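You operate a simulated robot arm through the tools that you are given. There is no shell and no other tool. Be economical: measure what you need, move in short steps, check, and stop when the job is done.

You run a simulated two-armed robot. Do the job below in one go: nothing can be reset, and whatever is moved stays where it is left.

## Task
Fit the blue hose, turn the air on and set the pressure into the green band.
Fine: the hose goes on the outlet port and the yellow slider is pushed shut before the red air knob goes on.

It is judged by the outcome, as a careful person would: the job done as asked, and still so three seconds after it is handed in. It fails if anything else is knocked over, pushed out of place, dropped, spilled or broken.

## Robot
Two 7-joint arms with two-finger grippers on one trunk, on a base that drives. Base frame: it is fixed to the floor where the robot stands at the start and does not move with it; the origin is under the middle of the robot, x ahead of it, y to its left, z up. Lengths are in m, angles in rad, forces in N, time in s.
The left shoulder is at the start at [0.187, 0.216, 0.945], the right one opposite. With the tool pointing down near the work surface each hand reaches from about 0.1 to 0.9 m from the robot's upright axis, wherever it stands, measured 20 degrees to its own side. Places, roughly: air gauge [0.8, -0.2, 1.3]; blue drain tap [0.7, -0.2, 1]; clear jug (13x9x15 cm) [0.6, 0, 0.9]; outlet port [0.8, -0.4, 1]; pressure knob [0.8, -0.2, 1.2]; red air knob [0.7, -0.1, 1.2]; teal stopper (4x4x7 cm) [0.8, 0.1, 0.9]; white stopper (4x4x7 cm) [0.8, -0.1, 1.3]; yellow slider [0.8, -0.3, 1.2]. Payload 3.18 kg a hand.
Tool frame (each hand has its own): the origin (TCP) lies between the finger pads and is the grasp point; the fingertips stand 0.03 m ahead of it; z points along the fingers, y is the line along which they close. Largest opening 0.144 m; the body of the gripper starts 0.103 m behind the TCP.
Orientation is told as [roll, pitch, yaw] about the base's x, y, z axes, in that order, counted from this pose: with the fingers straight down and closing along the base's y, the tool's x points along the base's -x, its y along +y and its z along -z.

## Interface
- The arms move only by the tool nudge_tool. It takes "left_steps", "right_steps" or both (then of equal length, played together; a hand with none holds still); each is a list of rows, each an object of numbers (a shift or turn left out is 0, a gripper value left out holds the last): "jaw": the finger opening in mm, from 0 to 144; "x", "y", "z": the shift along the tool's x, y, z in mm; "rx", "ry", "rz": the turn, a rotation vector about the tool's x, y, z in rad. In form: [{"jaw": .., "x": .., "y": .., "z": .., "rx": .., "ry": .., "rz": ..}, ...]. A call has 1 to 20 rows; each row shifts and turns the commanded pose from where the row before left it, along the tool's axes as they then stand. Rows are played at 5 a second. More than 0.05 m and 0.15 rad between two rows, or a gripper value outside its range, and nothing of the call is played. A pose out of reach is approached as far as the arm can. The call stops where the force on the tool passes 50 N (or 10 N more than at its start, if that is more) or the arm is blocked; 0.2 s more then pass. The fingers move at their own pace and stop on an object; they squeeze with about 29 N. The grip force told is the motor's: it shows also when the fingers shut on nothing. Time passes only in rows, and 0.2 s behind the last, so rows that do not move let the fingers close. It gives the time, the measured TCP pose, the force on the tool (base axes), the opening and the grip force at its end, in the units of the frame above (readings bear some noise), with the torque about the TCP (base axes, N m) and any sound that the robot's microphone picked up.
- Cameras (640 x 400 px; columns grow to the right, rows downward): "scene" is now at [0.3206, -0.0538, 1.1575]; the picture's right is [-0.68, -0.73, 0.00], its down [-0.20, 0.19, -0.96] and it looks along [0.70, -0.65, -0.28] (base axes); focal length 214 px, centre (320, 200). "left" rides on the left gripper at [0.076, -0.016, -0.143] in its tool frame; the picture's right is [0.21, 0.98, 0.00], its down [-0.84, 0.18, -0.51] and it looks along [-0.50, 0.11, 0.86] (tool axes); focal length 218 px, centre (320, 200). "right" rides on the right gripper at [0.076, 0.016, -0.143] in its tool frame; the picture's right is [-0.21, 0.98, 0.00], its down [-0.84, -0.18, -0.51] and it looks along [-0.50, -0.11, 0.86] (tool axes); focal length 218 px, centre (320, 200). There is no depth. A picture from a camera that has moved, and an enlarged one, comes with that camera's place and axes in the base frame and with its lens. The place of the scene camera against the robot may be out by one fixed shift of up to 0.025 m in any direction.
- capture(camera): a new picture of that camera. It takes no simulated time.
- raise_lower(by): slides the trunk up (or, below 0, down) by that many m; the arms and the scene camera ride with it, the base frame stays. It gives what a move gives, with no picture.
- drive_base(legs): drives the robot by 1 to 6 legs, each [ahead, left, turn to the left] in m, m and rad, along the robot's own axes; the way and the turn of a leg run together, so that a leg with both is an arc; at most 1.5 m and 3.142 rad a leg. The arms and the cameras ride along, it lands a little off, and it stops where it bumps. It gives what a move gives.
- turn_head(pan, tilt): turns the head with the scene camera to pan (to the left, within 1.396 rad either way) and tilt (down, from -0.506 to 1.204), counted from straight ahead of the robot. It gives what a move gives.
- inspect(camera, box): a new picture of the part [left, top, right, bottom] of that camera's present view, enlarged. It takes no simulated time.
- close_job(): hands the job in; it is judged then, once.

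Work in short steps. Places have to be worked out from the pictures, the camera data and where the tool is seen: move nearer, look again, correct. Check each grasp and each placing, and mend what went wrong. You have 120 turns and 92 pictures in all, those below and enlarged ones among them. Open the grippers and draw the arms clear of the work before you hand the job in, unless the task says otherwise; then end with one line.

The tools are called after "Emit:" as name(argument=value, ...) on one line, values as JSON. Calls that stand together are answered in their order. nudge_tool: Moves the arms, as the interface text tells. Its arguments: {"type":"object","properties":{"left_steps":{"type":"array"},"right_steps":{"type":"array"}},"required":[]} The other tools are called the same way: raise_lower (by) slides the trunk up or down; drive_base (legs) drives the base; turn_head (pan, tilt) turns the head that bears the scene camera; capture (camera) takes a picture; inspect (camera, box) takes an enlarged picture of a part of a camera's view; close_job () hands the job in.

At the start:

```text
time_s: 0.0
left_tool_pos: [0.4957, 0.007, 0.9992]
left_tool_rot: [-0.001, 0.0, 0.004]
left_contact_force: [-0.3, 0.0, 0.2]
left_torque: [0.01, 0.0, -0.02]
left_finger_gap: 0.1438
left_finger_force: 0.0
right_tool_pos: [0.2526, -0.2325, 1.1504]
right_tool_rot: [0.001, 0.0, 0.002]
right_contact_force: [-3.9, -1.1, 0.5]
right_torque: [0.1, -0.21, 0.36]
right_finger_gap: 0.1437
right_finger_force: 0.0
trunk travel left (down, up): [-0.039, 0.33]
robot x, y, heading: [0.0009, -0.0001, -0.001]
head pan, tilt: [-0.757, 0.281]
```

scene: 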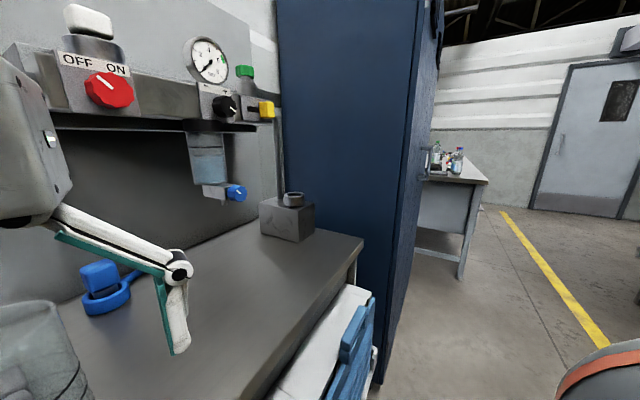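
right: 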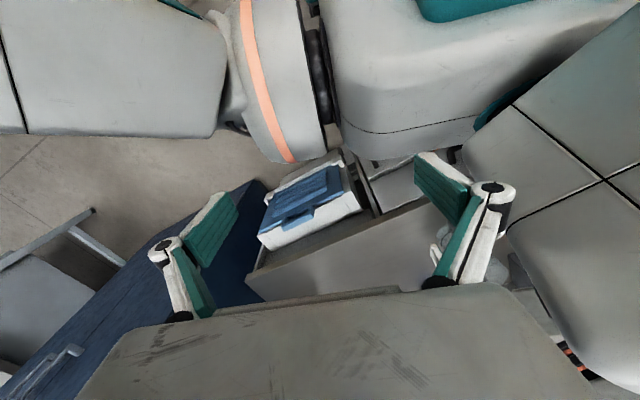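
left: 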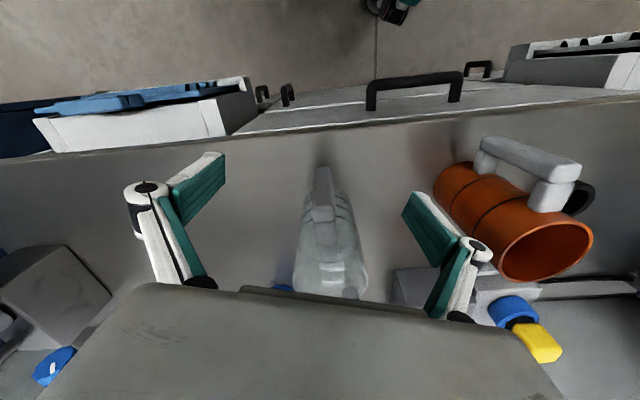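

The panel, gauge and knob are in view; I still need to find the hose and its end. I turn the head to look at the work.

Emit:
inspect(camera="scene", box=[0, 0, 360, 225])

Emit:
turn_head(pan=-0.2, tilt=0.6)

Emit:
capture(camera="scene")

```text
1.78 times, centred on (180, 112) of scene
camera zoom: at [0.3206, -0.0538, 1.1575], right [-0.68, -0.73, 0.0], down [-0.2, 0.19, -0.96], along [0.7, -0.65, -0.28], focal length 381 px, centre (569, 356)
```

zoom: 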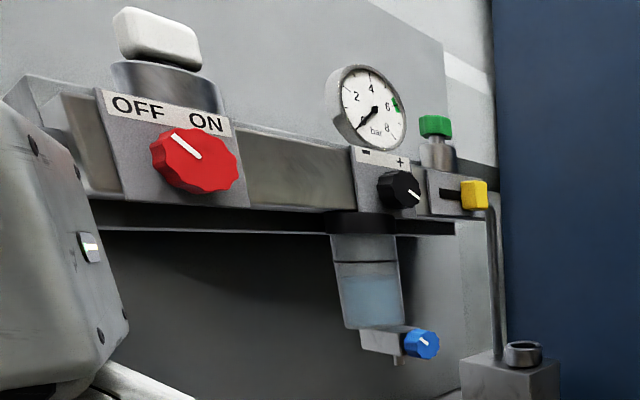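

```text
time_s: 1.0
left_tool_pos: [0.4942, 0.0063, 1.0011]
left_tool_rot: [-0.002, -0.001, 0.001]
left_contact_force: [-0.8, -0.7, 0.2]
left_torque: [0.0, -0.02, 0.03]
left_finger_gap: 0.144
left_finger_force: 0.0
right_tool_pos: [0.2509, -0.2327, 1.1495]
right_tool_rot: [-0.001, 0.0, 0.0]
right_contact_force: [0.5, 0.4, 0.9]
right_torque: [-0.02, 0.0, 0.04]
right_finger_gap: 0.144
right_finger_force: 0.0
trunk travel left (down, up): [-0.039, 0.33]
robot x, y, heading: [0.0017, -0.0006, 0.004]
head pan, tilt: [-0.201, 0.6]
```

```text
87 pictures are left
camera scene: at [0.3388, -0.0079, 1.1284], right [-0.2, -0.98, 0.0], down [-0.55, 0.11, -0.83], along [0.81, -0.17, -0.56], focal length 214 px, centre (320, 200)
```

scene: 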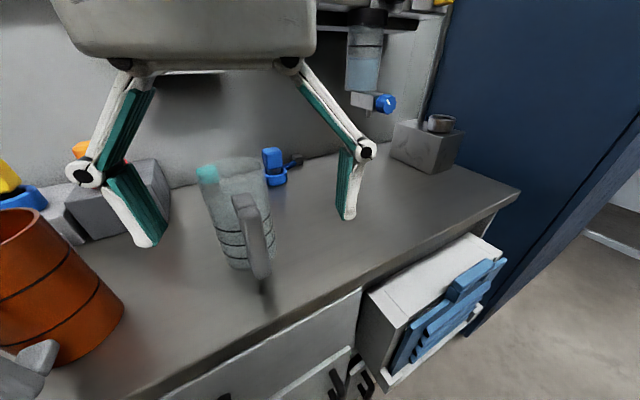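

The left arm is blocking the view, so I lift it and draw it to the left.

Emit:
nudge_tool(left_steps=[{"z": -40}, {"z": -40}, {"z": -40}, {"y": 40, "x": 20}, {"y": 40, "x": 20}, {"y": 40, "x": 20}, {"y": 40, "x": 20}, {"y": 40, "x": 20}, {"y": 40}, {"y": 40}])

Emit:
capture(camera="scene")

```text
time_s: 1.5
left_tool_pos: [0.5029, 0.0084, 1.0528]
left_tool_rot: [0.008, -0.007, 0.011]
left_contact_force: [19.3, -2.5, -25.0]
left_torque: [0.67, 0.58, 0.49]
left_finger_gap: 0.144
left_finger_force: 0.1
right_tool_pos: [0.2533, -0.2328, 1.1506]
right_tool_rot: [-0.001, 0.004, 0.0]
right_contact_force: [-0.2, 0.1, 0.4]
right_torque: [0.01, 0.03, -0.03]
right_finger_gap: 0.1443
right_finger_force: 0.1
trunk travel left (down, up): [-0.039, 0.33]
robot x, y, heading: [0.0011, -0.0018, 0.003]
head pan, tilt: [-0.201, 0.6]
stopped in row 2 (left hand): the force on the tool passed its limit at 53 N (the readings are from after the stop); the commanded pose is now the measured one
```

```text
86 pictures are left
camera scene: at [0.3414, -0.008, 1.1345], right [-0.2, -0.98, 0.0], down [-0.49, 0.1, -0.86], along [0.85, -0.17, -0.5], focal length 214 px, centre (320, 200)
```

scene: 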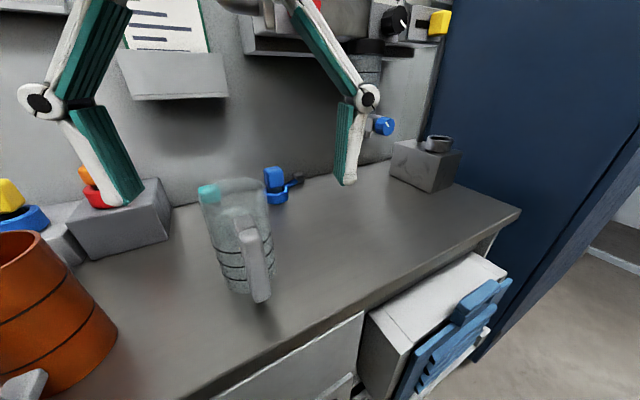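

The hand bumped the head on its way up. I ease it down and forward a little, then go left.

Emit:
nudge_tool(left_steps=[{"z": 15, "x": -10}, {"z": 15}, {"y": 40}, {"y": 40}, {"y": 40}, {"y": 40}, {"y": 40}, {"y": 40}, {"y": 40}])

Emit:
capture(camera="scene")

```text
time_s: 3.5
left_tool_pos: [0.5036, 0.2758, 1.0124]
left_tool_rot: [0.004, -0.007, 0.008]
left_contact_force: [-0.1, 1.0, -1.0]
left_torque: [0.01, -0.02, -0.01]
left_finger_gap: 0.144
left_finger_force: 0.0
left hand out of reach, approached as far as the arm can: row 9
right_tool_pos: [0.2516, -0.2328, 1.1513]
right_tool_rot: [0.001, -0.002, 0.001]
right_contact_force: [-0.8, 0.0, 0.7]
right_torque: [0.02, 0.0, 0.02]
right_finger_gap: 0.1439
right_finger_force: 0.1
trunk travel left (down, up): [-0.039, 0.33]
robot x, y, heading: [-0.0001, -0.0028, -0.001]
head pan, tilt: [-0.201, 0.6]
```

```text
85 pictures are left
camera scene: at [0.3387, -0.0077, 1.1284], right [-0.2, -0.98, 0.0], down [-0.55, 0.11, -0.83], along [0.81, -0.16, -0.56], focal length 214 px, centre (320, 200)
```

scene: 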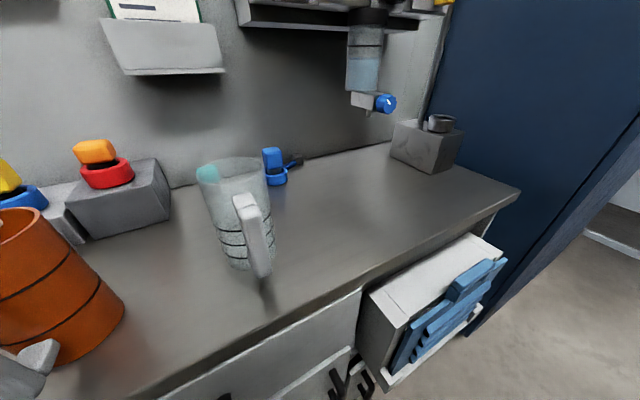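

There are three couplings: blue, red/orange and blue/yellow. I zoom in on them and on the card.

Emit:
inspect(camera="scene", box=[190, 60, 350, 200])

Emit:
turn_head(pan=0.2, tilt=0.15)

Emit:
capture(camera="scene")

```text
2.86 times, centred on (270, 130) of scene
camera zoom: at [0.3387, -0.0077, 1.1284], right [-0.2, -0.98, 0.0], down [-0.55, 0.11, -0.83], along [0.81, -0.16, -0.56], focal length 613 px, centre (463, 400)
```

zoom: 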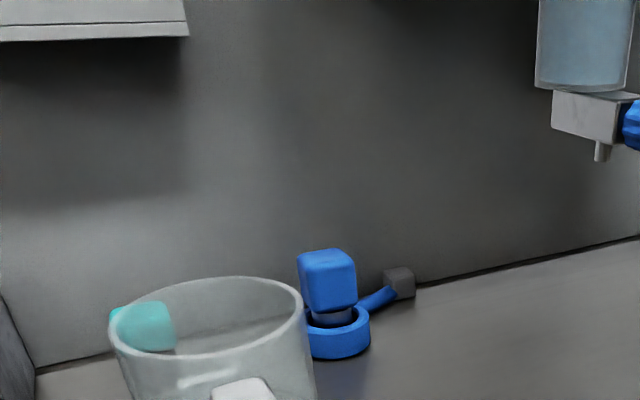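

```text
time_s: 4.4
left_tool_pos: [0.5017, 0.2749, 1.0134]
left_tool_rot: [0.004, -0.005, 0.009]
left_contact_force: [0.0, 0.1, 0.7]
left_torque: [0.01, -0.01, 0.01]
left_finger_gap: 0.144
left_finger_force: 0.1
right_tool_pos: [0.2513, -0.2335, 1.1497]
right_tool_rot: [0.0, 0.0, 0.0]
right_contact_force: [0.9, 0.1, -0.8]
right_torque: [-0.01, -0.02, -0.03]
right_finger_gap: 0.1439
right_finger_force: 0.0
trunk travel left (down, up): [-0.039, 0.33]
robot x, y, heading: [0.0018, -0.0016, 0.0]
head pan, tilt: [0.201, 0.15]
```

```text
83 pictures are left
camera scene: at [0.343, 0.0282, 1.1698], right [0.2, -0.98, 0.0], down [-0.15, -0.03, -0.99], along [0.97, 0.2, -0.15], focal length 214 px, centre (320, 200)
```

scene: 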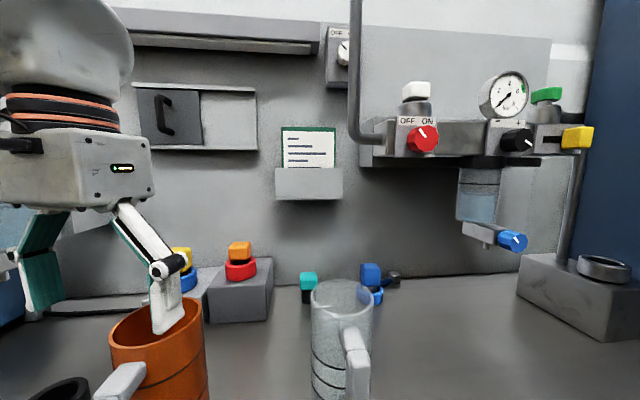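

I zoom in on the card, the panel and the hose area.

Emit:
inspect(camera="scene", box=[270, 115, 350, 205])

Emit:
inspect(camera="scene", box=[380, 60, 640, 220])

Emit:
inspect(camera="scene", box=[280, 230, 440, 330])

```text
4.44 times, centred on (310, 160) of scene
camera zoom: at [0.343, 0.0282, 1.1698], right [0.2, -0.98, 0.0], down [-0.15, -0.03, -0.99], along [0.97, 0.2, -0.15], focal length 953 px, centre (364, 378)
```

zoom: 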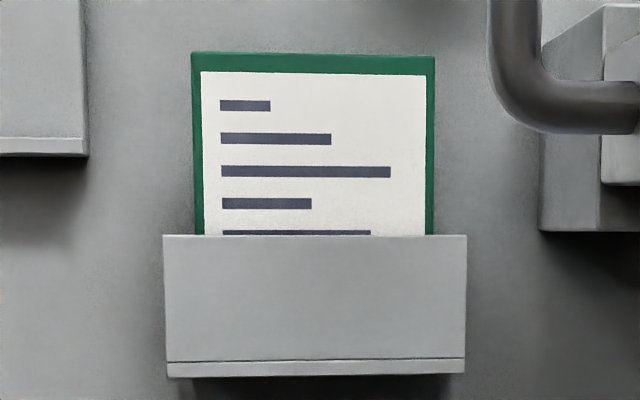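

```text
2.46 times, centred on (510, 140) of scene
camera zoom: at [0.343, 0.0282, 1.1698], right [0.2, -0.98, 0.0], down [-0.15, -0.03, -0.99], along [0.97, 0.2, -0.15], focal length 528 px, centre (-148, 348)
```

zoom: 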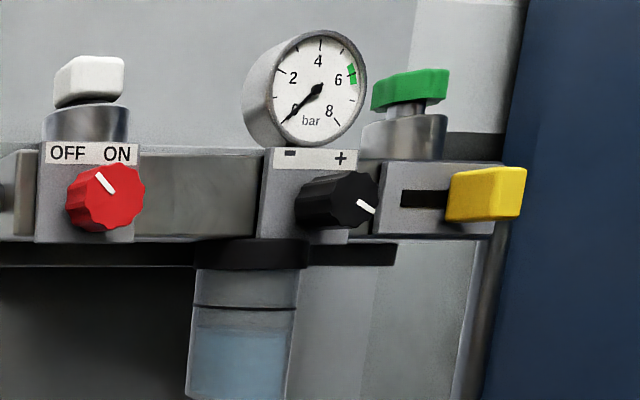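

```text
4.00 times, centred on (360, 280) of scene
camera zoom: at [0.343, 0.0282, 1.1698], right [0.2, -0.98, 0.0], down [-0.15, -0.03, -0.99], along [0.97, 0.2, -0.15], focal length 858 px, centre (160, -120)
```

zoom: 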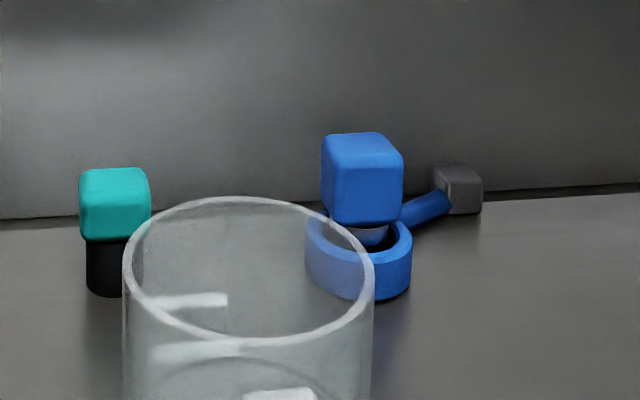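

The coupling seems to be near [0.83, 0, 0.86–0.94], behind the jug and under the left end of the panel. I bring the right hand forward, then tilt it to point forward and down.

Emit:
nudge_tool(right_steps=[{"x": -40}, {"x": -40}, {"x": -40}, {"x": -40}, {"x": -40}, {"ry": -0.13, "x": -20}, {"ry": -0.13}, {"ry": -0.13}, {"ry": -0.13}, {"ry": -0.13}, {"ry": -0.13}])

Emit:
capture(camera="right")

Emit:
capture(camera="scene")

```text
time_s: 6.8
left_tool_pos: [0.5023, 0.2743, 1.014]
left_tool_rot: [0.003, -0.011, 0.007]
left_contact_force: [0.0, 0.2, 0.5]
left_torque: [-0.01, -0.01, -0.03]
left_finger_gap: 0.1442
left_finger_force: 0.0
right_tool_pos: [0.451, -0.3727, 1.2332]
right_tool_rot: [0.0, -0.78, 0.009]
right_contact_force: [0.2, -0.9, -0.1]
right_torque: [0.01, 0.0, 0.04]
right_finger_gap: 0.1438
right_finger_force: 0.0
right hand out of reach, approached as far as the arm can: row 1, 2, 3, 6, 7, 8, 9, 10, 11
trunk travel left (down, up): [-0.039, 0.33]
robot x, y, heading: [0.0016, 0.0038, 0.001]
head pan, tilt: [0.201, 0.15]
```

```text
79 pictures are left
camera right: at [0.296, -0.3571, 1.2797], right [0.14, 0.98, 0.15], down [0.24, -0.18, 0.95], along [0.96, -0.1, -0.26], focal length 218 px, centre (320, 200)
```

right: 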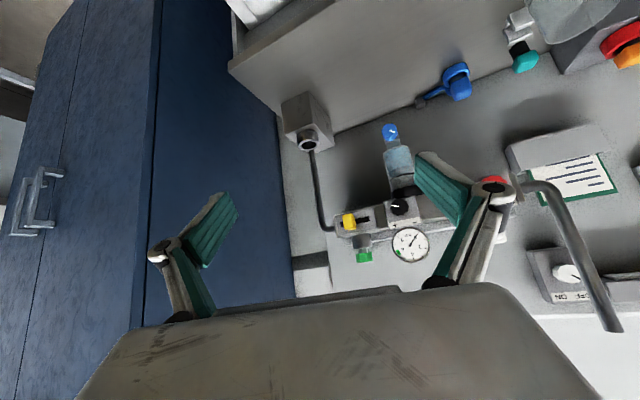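

```text
78 pictures are left
camera scene: at [0.3422, 0.0278, 1.1703], right [0.2, -0.98, 0.0], down [-0.15, -0.03, -0.99], along [0.97, 0.2, -0.15], focal length 214 px, centre (320, 200)
```

scene: 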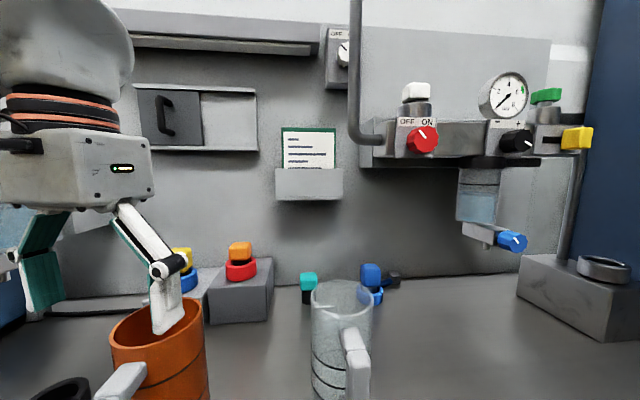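

Triangulating both cameras gives: coupling handle ≈[0.835, 0.003, 0.90], port ≈[0.823, -0.42, 0.975], and the jug in the way at y 0.01–0.10. I narrow the jaw and make a small move to see how the arm follows.

Emit:
nudge_tool(right_steps=[{"jaw": 70, "y": 30}, {"y": 30}, {"y": 30}])

```text
time_s: 7.6
left_tool_pos: [0.5024, 0.2748, 1.0128]
left_tool_rot: [0.002, -0.005, 0.008]
left_contact_force: [1.0, 0.0, 1.0]
left_torque: [-0.01, -0.01, 0.05]
left_finger_gap: 0.1441
left_finger_force: 0.1
right_tool_pos: [0.4292, -0.3415, 1.2694]
right_tool_rot: [-0.003, -0.777, 0.006]
right_contact_force: [-0.1, 1.0, 0.0]
right_torque: [0.02, 0.04, 0.0]
right_finger_gap: 0.0701
right_finger_force: 0.1
right hand out of reach, approached as far as the arm can: row 1, 2, 3
trunk travel left (down, up): [-0.039, 0.33]
robot x, y, heading: [-0.0003, -0.002, 0.006]
head pan, tilt: [0.201, 0.15]
```

The arm is folded too close to the body, so I move forward.

Emit:
nudge_tool(right_steps=[{"x": -25, "z": 25}, {"x": -25, "z": 25}, {"x": -25, "z": 25}])

```text
time_s: 8.4
left_tool_pos: [0.504, 0.2745, 1.0125]
left_tool_rot: [0.002, -0.006, 0.007]
left_contact_force: [0.0, 0.0, 0.0]
left_torque: [0.03, 0.01, 0.03]
left_finger_gap: 0.1439
left_finger_force: 0.0
right_tool_pos: [0.5392, -0.3731, 1.2693]
right_tool_rot: [0.002, -0.779, -0.001]
right_contact_force: [1.7, -0.5, -0.5]
right_torque: [0.04, 0.0, 0.01]
right_finger_gap: 0.0701
right_finger_force: 0.1
right hand out of reach, approached as far as the arm can: row 1, 2, 3
trunk travel left (down, up): [-0.039, 0.33]
robot x, y, heading: [-0.0001, 0.0015, -0.003]
head pan, tilt: [0.201, 0.15]
```

The arm is still short of the command. I go forward and down along the tool axis and look again.

Emit:
nudge_tool(right_steps=[{"z": 30}, {"z": 30}, {"z": 30}])

Emit:
capture(camera="right")

```text
time_s: 9.2
left_tool_pos: [0.5038, 0.2745, 1.0119]
left_tool_rot: [0.003, -0.007, 0.007]
left_contact_force: [0.3, 0.0, -0.2]
left_torque: [0.04, 0.01, 0.04]
left_finger_gap: 0.1441
left_finger_force: 0.0
right_tool_pos: [0.5978, -0.4055, 1.2292]
right_tool_rot: [0.001, -0.778, 0.003]
right_contact_force: [-0.1, -0.1, 0.4]
right_torque: [0.0, -0.01, 0.01]
right_finger_gap: 0.0701
right_finger_force: 0.1
right hand out of reach, approached as far as the arm can: row 1, 2, 3
trunk travel left (down, up): [-0.039, 0.33]
robot x, y, heading: [0.002, -0.0012, -0.002]
head pan, tilt: [0.201, 0.15]
```

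```text
77 pictures are left
camera right: at [0.4429, -0.3896, 1.2771], right [0.14, 0.98, 0.15], down [0.25, -0.18, 0.95], along [0.96, -0.1, -0.27], focal length 218 px, centre (320, 200)
```

right: 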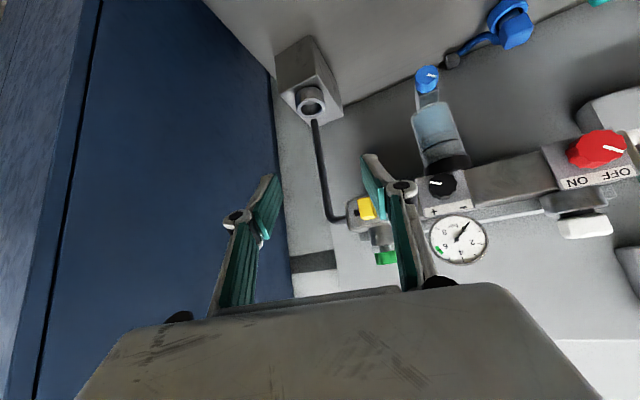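

The arm drifts right instead of following. I shift the command back to the right to find where it becomes reachable again.

Emit:
nudge_tool(right_steps=[{"z": 30}, {"z": 30}, {"y": -30}, {"y": -30}, {"y": -30}, {"y": -30}, {"y": -30}])

```text
time_s: 10.8
left_tool_pos: [0.5034, 0.274, 1.0127]
left_tool_rot: [0.004, -0.008, 0.005]
left_contact_force: [0.6, 0.0, -1.0]
left_torque: [0.02, -0.01, 0.0]
left_finger_gap: 0.1441
left_finger_force: 0.0
right_tool_pos: [0.6375, -0.5813, 1.203]
right_tool_rot: [0.0, -0.78, 0.001]
right_contact_force: [-1.0, -1.0, 0.3]
right_torque: [0.01, 0.04, 0.01]
right_finger_gap: 0.0703
right_finger_force: 0.0
right hand out of reach, approached as far as the arm can: row 1, 2
trunk travel left (down, up): [-0.039, 0.33]
robot x, y, heading: [0.0009, -0.001, 0.001]
head pan, tilt: [0.201, 0.15]
```

The limit is the hand's direction against the shoulder, so I will drive the robot left to bring the coupling to the right of the shoulder. First I retract both arms and look left.

Emit:
nudge_tool(right_steps=[{"x": 28, "z": -28}, {"x": 28, "z": -28}, {"x": 28, "z": -28}, {}, {}, {}], left_steps=[{"z": -30}, {"z": -30}, {"z": -30}, {"x": 35}, {"x": 35}, {"x": 35}])

Emit:
turn_head(pan=0.9, tilt=0.5)

Emit:
capture(camera="scene")

```text
time_s: 12.2
left_tool_pos: [0.3787, 0.2333, 1.0457]
left_tool_rot: [0.004, -0.004, 0.007]
left_contact_force: [0.4, 0.0, 0.0]
left_torque: [-0.03, 0.0, -0.01]
left_finger_gap: 0.1441
left_finger_force: 0.0
left hand out of reach, approached as far as the arm can: row 1, 2, 3
right_tool_pos: [0.5177, -0.5819, 1.2054]
right_tool_rot: [0.001, -0.781, 0.001]
right_contact_force: [-0.2, 0.4, -0.6]
right_torque: [0.0, 0.03, 0.0]
right_finger_gap: 0.07
right_finger_force: 0.2
trunk travel left (down, up): [-0.039, 0.33]
robot x, y, heading: [0.0013, -0.0018, 0.001]
head pan, tilt: [0.201, 0.15]
```

```text
time_s: 13.3
left_tool_pos: [0.381, 0.233, 1.0465]
left_tool_rot: [0.006, -0.005, 0.007]
left_contact_force: [0.6, -0.2, 0.6]
left_torque: [0.01, 0.02, 0.01]
left_finger_gap: 0.1442
left_finger_force: 0.0
right_tool_pos: [0.5183, -0.5817, 1.2061]
right_tool_rot: [0.001, -0.78, 0.0]
right_contact_force: [-0.1, -0.3, 0.3]
right_torque: [0.02, 0.01, 0.0]
right_finger_gap: 0.0698
right_finger_force: 0.0
trunk travel left (down, up): [-0.039, 0.33]
robot x, y, heading: [0.0024, 0.0019, 0.001]
head pan, tilt: [0.901, 0.499]
```

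```text
76 pictures are left
camera scene: at [0.3087, 0.081, 1.1375], right [0.78, -0.62, 0.0], down [-0.3, -0.37, -0.88], along [0.55, 0.69, -0.48], focal length 214 px, centre (320, 200)
```

scene: 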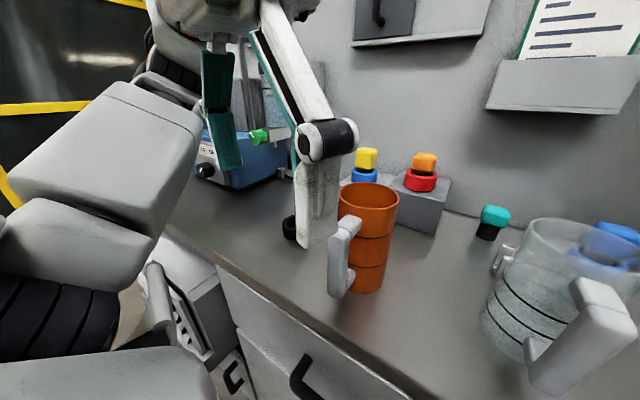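

Before turning or driving among the open drawers, I test cheaply whether rolling the hand about its own axis widens the reach to the left.

Emit:
nudge_tool(right_steps=[{"rz": 0.15}, {"rz": 0.15}, {"rz": 0.15}, {"rz": 0.15}, {"x": 17, "y": 25}, {"x": 17, "y": 25}, {"x": 17, "y": 25}, {"x": 17, "y": 25}, {"x": 17, "y": 25}, {"x": 17, "y": 25}, {"x": 17, "y": 25}, {"x": 17, "y": 25}])

```text
time_s: 15.9
left_tool_pos: [0.3815, 0.2335, 1.0445]
left_tool_rot: [0.007, -0.006, 0.007]
left_contact_force: [0.1, -0.5, -0.3]
left_torque: [-0.05, 0.02, 0.02]
left_finger_gap: 0.144
left_finger_force: 0.0
right_tool_pos: [0.4915, -0.5585, 1.2839]
right_tool_rot: [0.509, -0.618, -0.76]
right_contact_force: [0.3, -0.6, -0.8]
right_torque: [0.02, -0.03, -0.01]
right_finger_gap: 0.0703
right_finger_force: 0.0
right hand out of reach, approached as far as the arm can: row 4, 5, 6, 7, 8, 9, 10, 11, 12
trunk travel left (down, up): [-0.039, 0.33]
robot x, y, heading: [-0.0015, -0.0018, 0.003]
head pan, tilt: [0.901, 0.499]
```

A positive roll is worse, so the last joint's limit is what binds. I roll the other way (net about -1.2 rad) and try moving left again.

Emit:
nudge_tool(right_steps=[{"rz": -0.15}, {"rz": -0.15}, {"rz": -0.15}, {"rz": -0.15}, {"rz": -0.15}, {"rz": -0.15}, {"rz": -0.15}, {"rz": -0.15}, {"rz": -0.15}, {"rz": -0.15}, {"rz": -0.15}, {"rz": -0.15}, {"x": -28, "y": 11}, {"x": -28, "y": 11}, {"x": -28, "y": 11}, {"x": -28, "y": 11}, {"x": -28, "y": 11}])

```text
time_s: 19.5
left_tool_pos: [0.3799, 0.2349, 1.0451]
left_tool_rot: [0.006, -0.006, 0.008]
left_contact_force: [-0.6, 0.2, 0.4]
left_torque: [-0.02, 0.0, -0.03]
left_finger_gap: 0.1443
left_finger_force: 0.1
right_tool_pos: [0.4878, -0.4043, 1.2884]
right_tool_rot: [-0.744, -0.26, 1.302]
right_contact_force: [-0.1, -0.4, -0.8]
right_torque: [0.01, 0.0, 0.01]
right_finger_gap: 0.0698
right_finger_force: 0.1
trunk travel left (down, up): [-0.039, 0.33]
robot x, y, heading: [0.0014, 0.0, 0.0]
head pan, tilt: [0.901, 0.499]
```

It is reachable with this roll. I continue rolling to a net half turn, which puts the closing line along y again with the camera on top.

Emit:
nudge_tool(right_steps=[{"rz": -0.15}, {"rz": -0.15}, {"rz": -0.15}, {"rz": -0.15}, {"rz": -0.15}, {"rz": -0.15}, {"rz": -0.15}, {"rz": -0.15}, {"rz": -0.15}, {"rz": -0.15}, {"rz": -0.15}, {"rz": -0.15}, {"rz": -0.1416}])

Emit:
capture(camera="right")

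```text
time_s: 22.3
left_tool_pos: [0.3812, 0.2322, 1.0444]
left_tool_rot: [0.005, -0.006, 0.006]
left_contact_force: [1.1, 0.0, -0.4]
left_torque: [0.0, 0.0, -0.01]
left_finger_gap: 0.1442
left_finger_force: 0.0
right_tool_pos: [0.4905, -0.4084, 1.2872]
right_tool_rot: [0.001, 0.779, -3.139]
right_contact_force: [-0.2, 0.1, 0.1]
right_torque: [0.04, 0.03, -0.01]
right_finger_gap: 0.0701
right_finger_force: 0.0
trunk travel left (down, up): [-0.039, 0.33]
robot x, y, heading: [-0.0019, 0.0007, -0.003]
head pan, tilt: [0.901, 0.499]
```

```text
75 pictures are left
camera right: at [0.445, -0.4249, 1.4413], right [-0.15, -0.98, -0.15], down [-0.96, 0.18, -0.23], along [0.25, 0.11, -0.96], focal length 218 px, centre (320, 200)
```

right: 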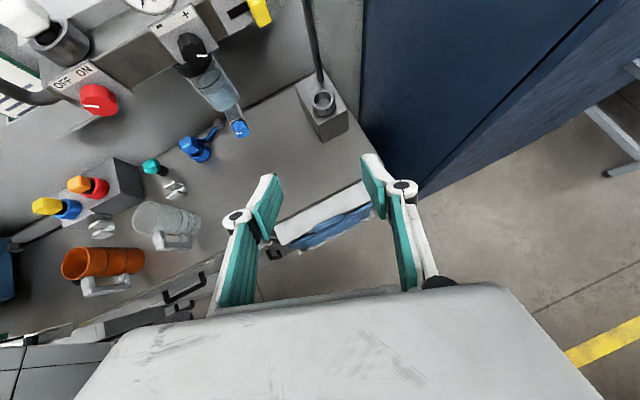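

Now the hand points forward and down with the camera above it. I move to about [0.6, -0.1, 1.12] for a close look at the coupling and jug.

Emit:
nudge_tool(right_steps=[{"x": -5, "y": -39, "z": 24}, {"x": -5, "y": -39, "z": 24}, {"x": -5, "y": -39, "z": 24}, {"x": -5, "y": -39, "z": 24}, {"x": -5, "y": -39, "z": 24}, {"x": -5, "y": -39, "z": 24}, {"x": -5, "y": -39, "z": 24}, {"x": -5, "y": -39, "z": 24}])

Emit:
capture(camera="right")

```text
time_s: 24.1
left_tool_pos: [0.3801, 0.2323, 1.0455]
left_tool_rot: [0.006, -0.004, 0.006]
left_contact_force: [-0.7, -0.3, 0.9]
left_torque: [-0.03, -0.03, -0.01]
left_finger_gap: 0.1441
left_finger_force: 0.0
right_tool_pos: [0.5997, -0.1456, 1.1286]
right_tool_rot: [-0.003, 0.782, 3.137]
right_contact_force: [-0.7, -0.3, 0.0]
right_torque: [0.0, 0.01, -0.01]
right_finger_gap: 0.0699
right_finger_force: 0.1
right hand out of reach, approached as far as the arm can: row 7, 8
trunk travel left (down, up): [-0.039, 0.33]
robot x, y, heading: [-0.0008, 0.0006, -0.002]
head pan, tilt: [0.901, 0.499]
```

```text
74 pictures are left
camera right: at [0.5528, -0.1624, 1.2822], right [-0.15, -0.98, -0.15], down [-0.96, 0.18, -0.23], along [0.26, 0.11, -0.96], focal length 218 px, centre (320, 200)
```

right: 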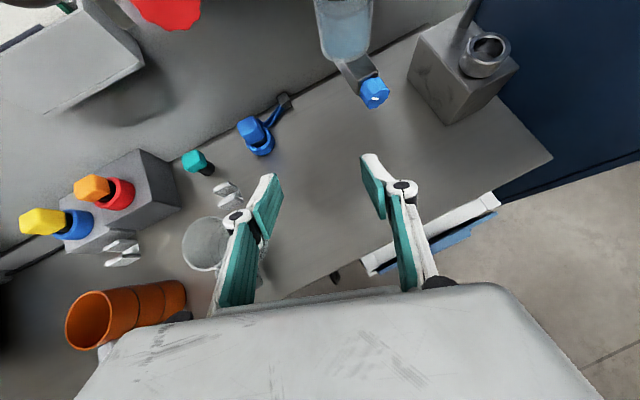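

I zoom in on the coupling and the port.

Emit:
inspect(camera="right", box=[210, 80, 306, 170])

Emit:
inspect(camera="right", box=[400, 0, 560, 130])

```text
4.44 times, centred on (258, 125) of right
camera zoom: at [0.5528, -0.1624, 1.2822], right [-0.15, -0.98, -0.15], down [-0.96, 0.18, -0.23], along [0.26, 0.11, -0.96], focal length 970 px, centre (596, 533)
```

zoom: 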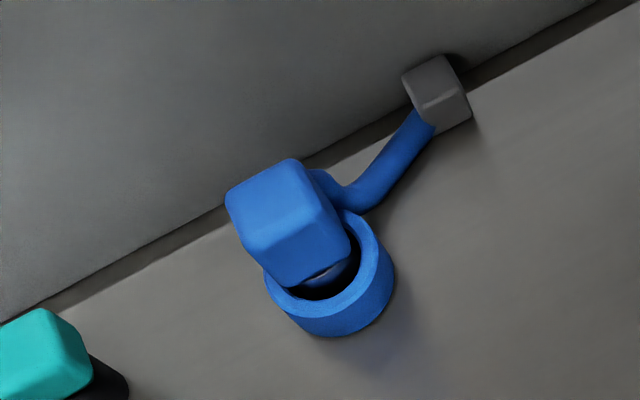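

```text
3.08 times, centred on (480, 65) of right
camera zoom: at [0.5528, -0.1624, 1.2822], right [-0.15, -0.98, -0.15], down [-0.96, 0.18, -0.23], along [0.26, 0.11, -0.96], focal length 672 px, centre (-172, 615)
```

zoom: 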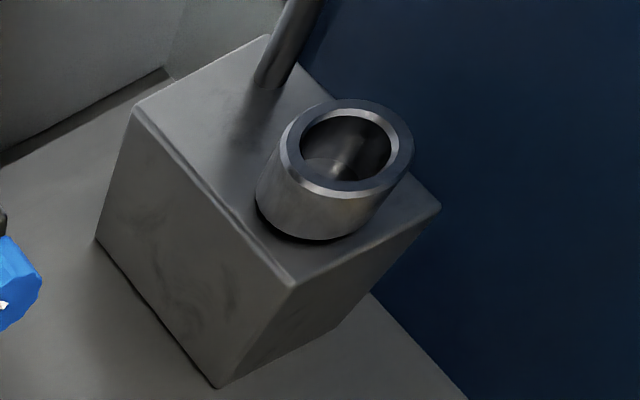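

The handle's faces line up with the wall, so closing along y is right. I move in toward the pre-grasp [0.764, 0.005, 0.97] and watch the reach flags.

Emit:
nudge_tool(right_steps=[{"y": -19, "z": 28}, {"y": -19, "z": 28}, {"y": -19, "z": 28}, {"y": -19, "z": 28}, {"y": -19, "z": 28}])

```text
time_s: 25.3
left_tool_pos: [0.381, 0.2333, 1.0441]
left_tool_rot: [0.007, -0.005, 0.005]
left_contact_force: [0.1, -0.5, -1.1]
left_torque: [-0.03, -0.02, -0.01]
left_finger_gap: 0.144
left_finger_force: 0.1
right_tool_pos: [0.6884, -0.1398, 1.0354]
right_tool_rot: [-0.003, 0.782, 3.14]
right_contact_force: [0.7, -0.6, -0.6]
right_torque: [0.01, 0.0, -0.03]
right_finger_gap: 0.0699
right_finger_force: 0.1
right hand out of reach, approached as far as the arm can: row 1, 2, 3, 4, 5
trunk travel left (down, up): [-0.039, 0.33]
robot x, y, heading: [0.001, -0.002, 0.0]
head pan, tilt: [0.901, 0.499]
```

At yaw 0 the limit is y ≈ -0.14, so I need the base about 0.2 m further left. I back the hand up and look down at the left-hand floor and drawers before driving.

Emit:
nudge_tool(right_steps=[{"z": -30}, {"z": -30}, {"z": -30}])

Emit:
turn_head(pan=0.6, tilt=1.15)

Emit:
capture(camera="scene")

Emit:
capture(camera="left")

```text
time_s: 26.1
left_tool_pos: [0.379, 0.2321, 1.0477]
left_tool_rot: [0.007, -0.007, 0.006]
left_contact_force: [-0.2, 0.8, 0.7]
left_torque: [0.01, -0.06, -0.03]
left_finger_gap: 0.144
left_finger_force: 0.1
right_tool_pos: [0.6229, -0.1422, 1.1031]
right_tool_rot: [-0.002, 0.784, 3.141]
right_contact_force: [-0.2, 0.0, -0.2]
right_torque: [0.0, -0.04, 0.02]
right_finger_gap: 0.0699
right_finger_force: 0.2
trunk travel left (down, up): [-0.039, 0.33]
robot x, y, heading: [-0.0014, 0.0018, -0.003]
head pan, tilt: [0.901, 0.499]
```

```text
time_s: 27.1
left_tool_pos: [0.3801, 0.2326, 1.046]
left_tool_rot: [0.006, -0.005, 0.009]
left_contact_force: [-0.1, -0.7, -0.1]
left_torque: [-0.01, -0.01, -0.01]
left_finger_gap: 0.1441
left_finger_force: 0.1
right_tool_pos: [0.6244, -0.1407, 1.0993]
right_tool_rot: [-0.002, 0.781, 3.139]
right_contact_force: [0.1, 0.3, 0.4]
right_torque: [0.01, 0.0, 0.0]
right_finger_gap: 0.0699
right_finger_force: 0.0
trunk travel left (down, up): [-0.039, 0.33]
robot x, y, heading: [-0.0007, -0.0034, -0.003]
head pan, tilt: [0.6, 1.15]
```

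```text
71 pictures are left
camera scene: at [0.3013, 0.0435, 1.0867], right [0.57, -0.82, 0.0], down [-0.75, -0.52, -0.41], along [0.34, 0.23, -0.91], focal length 214 px, centre (320, 200)
```

scene: 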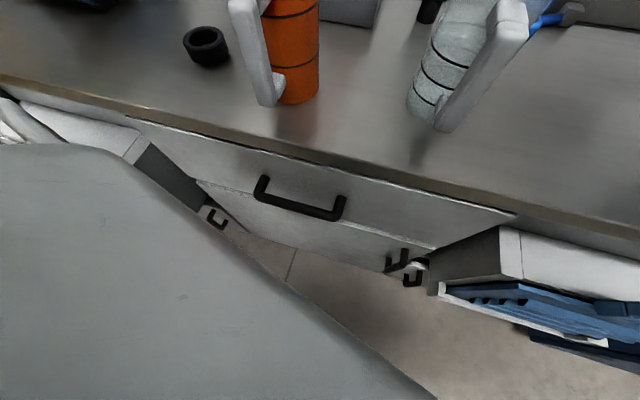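

```text
70 pictures are left
camera left: at [0.3042, 0.2141, 1.1883], right [-0.21, 0.98, 0.0], down [0.84, 0.18, 0.51], along [0.5, 0.11, -0.86], focal length 218 px, centre (320, 200)
```

left: 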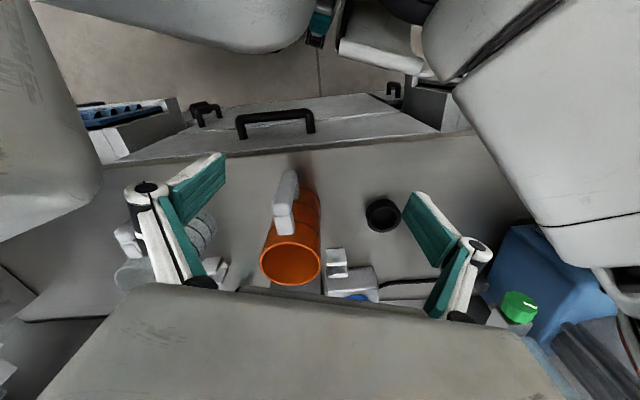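

Open drawers on both sides make driving risky. I test instead whether a slightly smaller roll, or a yaw to the left, extends the reach: first a +0.3 roll.

Emit:
nudge_tool(right_steps=[{"rz": 0.15}, {"rz": 0.15}, {"x": -9, "y": -28}, {"x": -9, "y": -28}, {"x": -9, "y": -28}, {"x": -9, "y": -28}, {"x": -9, "y": -28}])

```text
time_s: 28.7
left_tool_pos: [0.38, 0.2338, 1.0459]
left_tool_rot: [0.006, -0.007, 0.008]
left_contact_force: [-0.6, 0.5, 0.0]
left_torque: [0.02, -0.03, -0.03]
left_finger_gap: 0.1441
left_finger_force: 0.1
right_tool_pos: [0.6252, -0.1419, 1.0996]
right_tool_rot: [-0.286, 0.737, 2.728]
right_contact_force: [0.3, -1.2, -0.7]
right_torque: [0.0, 0.0, 0.02]
right_finger_gap: 0.0697
right_finger_force: 0.1
right hand out of reach, approached as far as the arm can: row 3, 4, 5, 6, 7
trunk travel left (down, up): [-0.039, 0.33]
robot x, y, heading: [-0.0003, -0.0007, 0.001]
head pan, tilt: [0.6, 1.15]
```

Roll does not matter, so the limit lies in the shoulder or elbow. I undo the roll, back off, raise the trunk by 0.15 and test leftward reach again.

Emit:
nudge_tool(right_steps=[{"rz": -0.15}, {"rz": -0.15}, {"x": -35, "z": -35}, {"x": -35, "z": -35}])

Emit:
raise_lower(by=0.15)

Emit:
nudge_tool(right_steps=[{"z": 30}, {"z": 30}, {"x": -20, "z": 20}, {"y": -30}, {"y": -30}, {"y": -30}, {"y": -30}])

```text
time_s: 29.7
left_tool_pos: [0.3796, 0.2329, 1.0464]
left_tool_rot: [0.005, -0.007, 0.006]
left_contact_force: [0.6, -0.3, 0.0]
left_torque: [0.0, 0.03, -0.01]
left_finger_gap: 0.1439
left_finger_force: 0.1
right_tool_pos: [0.5241, -0.1407, 1.0986]
right_tool_rot: [-0.002, 0.781, 3.14]
right_contact_force: [-0.1, 0.8, 0.7]
right_torque: [-0.02, -0.01, -0.01]
right_finger_gap: 0.0698
right_finger_force: 0.0
trunk travel left (down, up): [-0.039, 0.33]
robot x, y, heading: [-0.0014, -0.001, 0.0]
head pan, tilt: [0.6, 1.15]
```

```text
time_s: 31.5
left_tool_pos: [0.381, 0.2337, 1.1945]
left_tool_rot: [0.004, -0.003, 0.007]
left_contact_force: [0.4, -0.9, 0.4]
left_torque: [-0.02, 0.05, 0.03]
left_finger_gap: 0.144
left_finger_force: 0.0
right_tool_pos: [0.5277, -0.1395, 1.2456]
right_tool_rot: [-0.003, 0.778, 3.141]
right_contact_force: [0.7, -0.4, -0.3]
right_torque: [-0.01, -0.03, 0.02]
right_finger_gap: 0.0701
right_finger_force: 0.1
trunk travel left (down, up): [-0.189, 0.18]
robot x, y, heading: [-0.0026, -0.0029, 0.002]
head pan, tilt: [0.6, 1.15]
```

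```text
time_s: 33.1
left_tool_pos: [0.3812, 0.2335, 1.1969]
left_tool_rot: [0.006, -0.007, 0.008]
left_contact_force: [0.6, -0.4, 0.4]
left_torque: [-0.01, -0.01, -0.03]
left_finger_gap: 0.1439
left_finger_force: 0.0
right_tool_pos: [0.5666, -0.1303, 1.1709]
right_tool_rot: [-0.001, 0.782, 3.139]
right_contact_force: [-0.1, -0.1, 0.4]
right_torque: [0.0, -0.01, 0.05]
right_finger_gap: 0.07
right_finger_force: 0.1
right hand out of reach, approached as far as the arm can: row 4, 5, 6, 7
trunk travel left (down, up): [-0.189, 0.18]
robot x, y, heading: [0.0033, 0.0, 0.001]
head pan, tilt: [0.6, 1.15]
```

It is still limited at about y = -0.13. I now yaw the hand left by about 0.56 rad and test.

Emit:
nudge_tool(right_steps=[{"rx": 0.099, "rz": -0.099}, {"rx": 0.099, "rz": -0.099}, {"rx": 0.099, "rz": -0.099}, {"rx": 0.099, "rz": -0.099}, {"x": 11, "y": -25, "z": 11}, {"x": 11, "y": -25, "z": 11}, {"x": 11, "y": -25, "z": 11}, {"x": 11, "y": -25, "z": 11}])

```text
time_s: 34.9
left_tool_pos: [0.3785, 0.2334, 1.1957]
left_tool_rot: [0.006, -0.009, 0.005]
left_contact_force: [-1.4, -0.5, -0.8]
left_torque: [0.01, -0.06, 0.01]
left_finger_gap: 0.1439
left_finger_force: 0.1
right_tool_pos: [0.5681, -0.0464, 1.1775]
right_tool_rot: [-0.003, 0.786, -2.586]
right_contact_force: [0.4, 1.3, 1.1]
right_torque: [-0.03, 0.01, -0.02]
right_finger_gap: 0.0703
right_finger_force: 0.1
right hand out of reach, approached as far as the arm can: row 7, 8
trunk travel left (down, up): [-0.189, 0.18]
robot x, y, heading: [0.0014, -0.0002, 0.001]
head pan, tilt: [0.6, 1.15]
```

Yaw extends the reach. Turning the whole base left in place should let me keep world yaw 0 and also reach the red knob, so I turn it 0.35 rad with the hands clear.

Emit:
drive_base(legs=[[0, 0, 0.35]])

Emit:
turn_head(pan=-0.45, tilt=0.6)

Emit:
capture(camera="scene")

```text
time_s: 36.4
left_tool_pos: [0.2747, 0.352, 1.1956]
left_tool_rot: [0.005, -0.004, 0.363]
left_contact_force: [0.1, -0.6, 0.2]
left_torque: [-0.01, 0.01, 0.0]
left_finger_gap: 0.144
left_finger_force: 0.1
right_tool_pos: [0.549, 0.1565, 1.175]
right_tool_rot: [-0.006, 0.782, -2.23]
right_contact_force: [0.4, 0.1, 0.3]
right_torque: [0.01, -0.02, 0.01]
right_finger_gap: 0.07
right_finger_force: 0.2
trunk travel left (down, up): [-0.189, 0.18]
robot x, y, heading: [0.0001, -0.0006, 0.358]
head pan, tilt: [0.6, 1.15]
```

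```text
time_s: 37.7
left_tool_pos: [0.2749, 0.3528, 1.1961]
left_tool_rot: [0.006, -0.005, 0.363]
left_contact_force: [0.2, 0.2, -0.6]
left_torque: [0.0, -0.02, 0.0]
left_finger_gap: 0.1441
left_finger_force: 0.1
right_tool_pos: [0.5494, 0.1556, 1.1753]
right_tool_rot: [-0.005, 0.782, -2.231]
right_contact_force: [-0.4, 0.4, 0.1]
right_torque: [-0.04, 0.0, 0.0]
right_finger_gap: 0.07
right_finger_force: 0.0
trunk travel left (down, up): [-0.189, 0.18]
robot x, y, heading: [-0.002, -0.0022, 0.352]
head pan, tilt: [-0.45, 0.6]
```

```text
69 pictures are left
camera scene: at [0.178, 0.0381, 1.3136], right [-0.09, -1.0, 0.0], down [-0.56, 0.05, -0.82], along [0.82, -0.08, -0.57], focal length 214 px, centre (320, 200)
```

scene: 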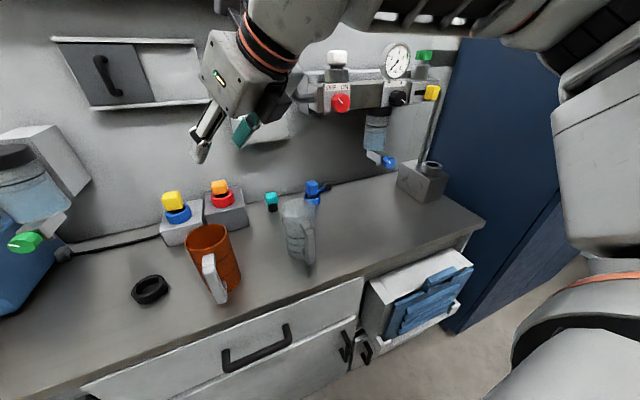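

The turn went cleanly. Now I yaw the hand back to face the wall and go to about [0.62, 0.005, 1.1], above the gap behind the jug.

Emit:
nudge_tool(right_steps=[{"rx": -0.092, "rz": 0.092}, {"rx": -0.092, "rz": 0.092}, {"rx": -0.092, "rz": 0.092}, {"rx": -0.092, "rz": 0.092}, {"rx": -0.092, "rz": 0.092}, {"rx": -0.092, "rz": 0.092}, {"rx": -0.092, "rz": 0.092}, {"x": 0, "y": 38, "z": 25}, {"x": 0, "y": 38, "z": 25}, {"y": 38, "z": 25}, {"y": 38, "z": 25}])

Emit:
capture(camera="right")

```text
time_s: 40.1
left_tool_pos: [0.2756, 0.3529, 1.1967]
left_tool_rot: [0.005, -0.005, 0.363]
left_contact_force: [0.0, -0.4, 0.0]
left_torque: [0.01, -0.01, 0.01]
left_finger_gap: 0.1441
left_finger_force: 0.0
right_tool_pos: [0.6766, -0.1332, 1.0767]
right_tool_rot: [-0.003, 0.781, -3.138]
right_contact_force: [0.3, 0.6, 0.4]
right_torque: [0.0, -0.03, 0.04]
right_finger_gap: 0.07
right_finger_force: 0.1
right hand out of reach, approached as far as the arm can: row 1, 2, 3, 4, 5, 6, 7
trunk travel left (down, up): [-0.189, 0.18]
robot x, y, heading: [-0.0024, 0.001, 0.356]
head pan, tilt: [-0.45, 0.6]
```

```text
68 pictures are left
camera right: at [0.6303, -0.1488, 1.2305], right [-0.14, -0.98, -0.15], down [-0.96, 0.18, -0.23], along [0.25, 0.11, -0.96], focal length 218 px, centre (320, 200)
```

right: 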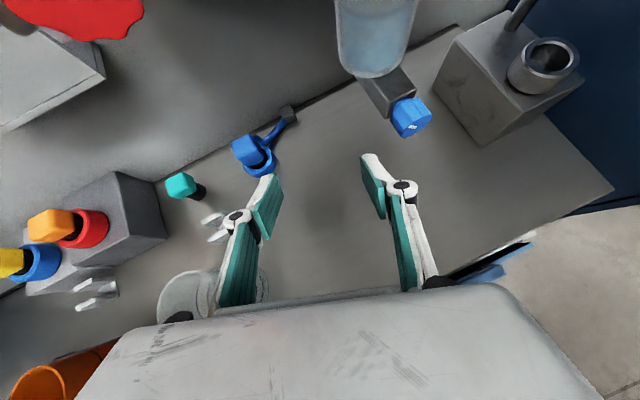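

The reach is now to about y = +0.02, just enough. I advance to the pre-grasp [0.764, 0.005, 0.97].

Emit:
nudge_tool(right_steps=[{"x": -3, "y": -40, "z": 10}, {"x": -3, "y": -40, "z": 25}, {"x": -3, "y": -30, "z": 30}, {"x": -3, "y": -28, "z": 35}, {"z": 35}])

Emit:
capture(camera="right")

Emit:
capture(camera="scene")

```text
time_s: 41.3
left_tool_pos: [0.2756, 0.3519, 1.1951]
left_tool_rot: [0.006, -0.006, 0.36]
left_contact_force: [-0.3, -0.7, -0.9]
left_torque: [0.01, 0.03, 0.0]
left_finger_gap: 0.1437
left_finger_force: 0.1
right_tool_pos: [0.764, 0.004, 0.9715]
right_tool_rot: [0.001, 0.779, -3.139]
right_contact_force: [1.2, -1.0, 0.1]
right_torque: [0.02, -0.01, 0.02]
right_finger_gap: 0.0699
right_finger_force: 0.0
trunk travel left (down, up): [-0.189, 0.18]
robot x, y, heading: [-0.0033, -0.0016, 0.357]
head pan, tilt: [-0.45, 0.6]
```

```text
67 pictures are left
camera right: at [0.7179, -0.0119, 1.127], right [-0.14, -0.98, -0.15], down [-0.96, 0.18, -0.23], along [0.25, 0.11, -0.96], focal length 218 px, centre (320, 200)
```

right: 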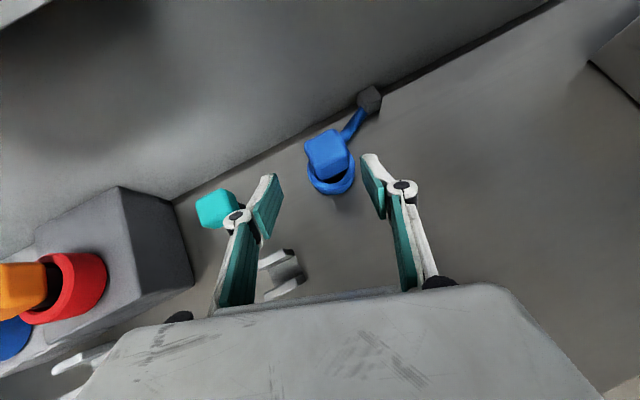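

```text
66 pictures are left
camera scene: at [0.1785, 0.0375, 1.3136], right [-0.09, -1.0, 0.0], down [-0.56, 0.05, -0.82], along [0.82, -0.08, -0.57], focal length 214 px, centre (320, 200)
```

scene: 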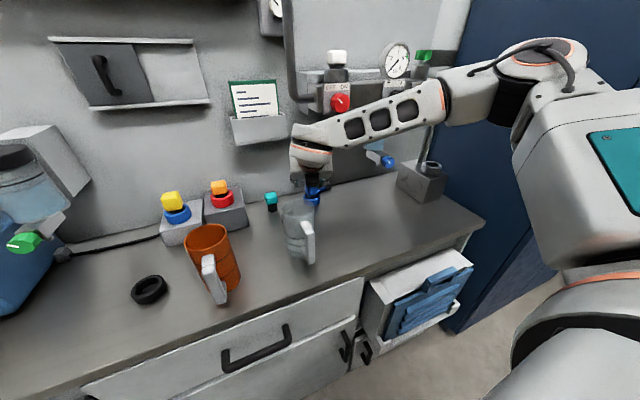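

The hand is well lined up. The handle centre is ≈[0.823, -0.003, 0.91], so I move in along the tool axis by 80 mm in small steps, without closing yet.

Emit:
nudge_tool(right_steps=[{"y": 7, "z": 20}, {"z": 20}, {"z": 20}, {"z": 18}])

Emit:
capture(camera="right")

```text
time_s: 42.3
left_tool_pos: [0.2758, 0.3519, 1.1961]
left_tool_rot: [0.005, -0.006, 0.363]
left_contact_force: [-0.2, 0.2, 0.1]
left_torque: [-0.01, 0.0, 0.02]
left_finger_gap: 0.1438
left_finger_force: 0.0
right_tool_pos: [0.8176, -0.0005, 0.9176]
right_tool_rot: [-0.001, 0.78, -3.137]
right_contact_force: [0.8, -0.1, -0.7]
right_torque: [0.02, 0.0, -0.02]
right_finger_gap: 0.0701
right_finger_force: 0.1
trunk travel left (down, up): [-0.189, 0.18]
robot x, y, heading: [0.0019, 0.0006, 0.354]
head pan, tilt: [-0.45, 0.6]
```

```text
65 pictures are left
camera right: at [0.7712, -0.0173, 1.0718], right [-0.14, -0.98, -0.15], down [-0.96, 0.18, -0.23], along [0.25, 0.11, -0.96], focal length 218 px, centre (320, 200)
```

right: 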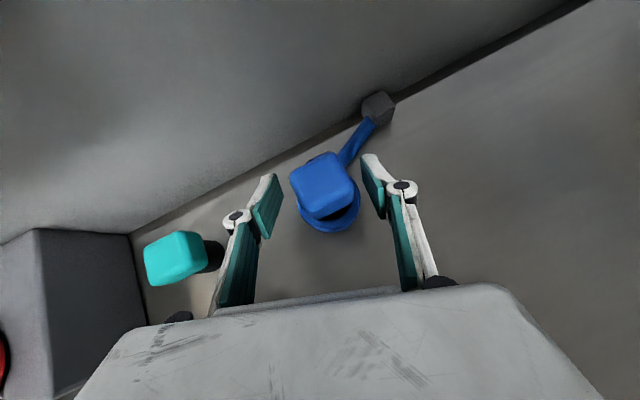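

The handle sits centred between the fingers at the TCP. I close the grip.

Emit:
nudge_tool(right_steps=[{"jaw": 10}, {}, {}])

Emit:
capture(camera="right")

```text
time_s: 43.1
left_tool_pos: [0.2746, 0.3523, 1.196]
left_tool_rot: [0.005, -0.006, 0.363]
left_contact_force: [0.6, 0.1, -0.1]
left_torque: [0.03, -0.02, -0.02]
left_finger_gap: 0.1441
left_finger_force: 0.0
right_tool_pos: [0.8172, -0.001, 0.9187]
right_tool_rot: [0.0, 0.781, -3.136]
right_contact_force: [0.1, 0.2, 1.0]
right_torque: [0.01, -0.06, 0.0]
right_finger_gap: 0.039
right_finger_force: 28.7
trunk travel left (down, up): [-0.189, 0.18]
robot x, y, heading: [0.0008, -0.0004, 0.356]
head pan, tilt: [-0.45, 0.6]
```

```text
64 pictures are left
camera right: at [0.7707, -0.0173, 1.0729], right [-0.14, -0.98, -0.15], down [-0.96, 0.18, -0.23], along [0.25, 0.11, -0.96], focal length 218 px, centre (320, 200)
```

right: 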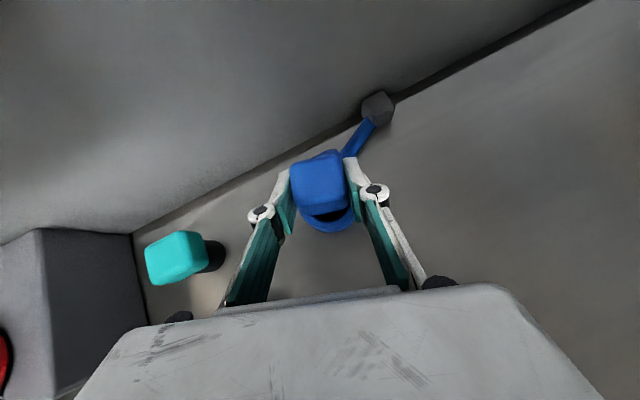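

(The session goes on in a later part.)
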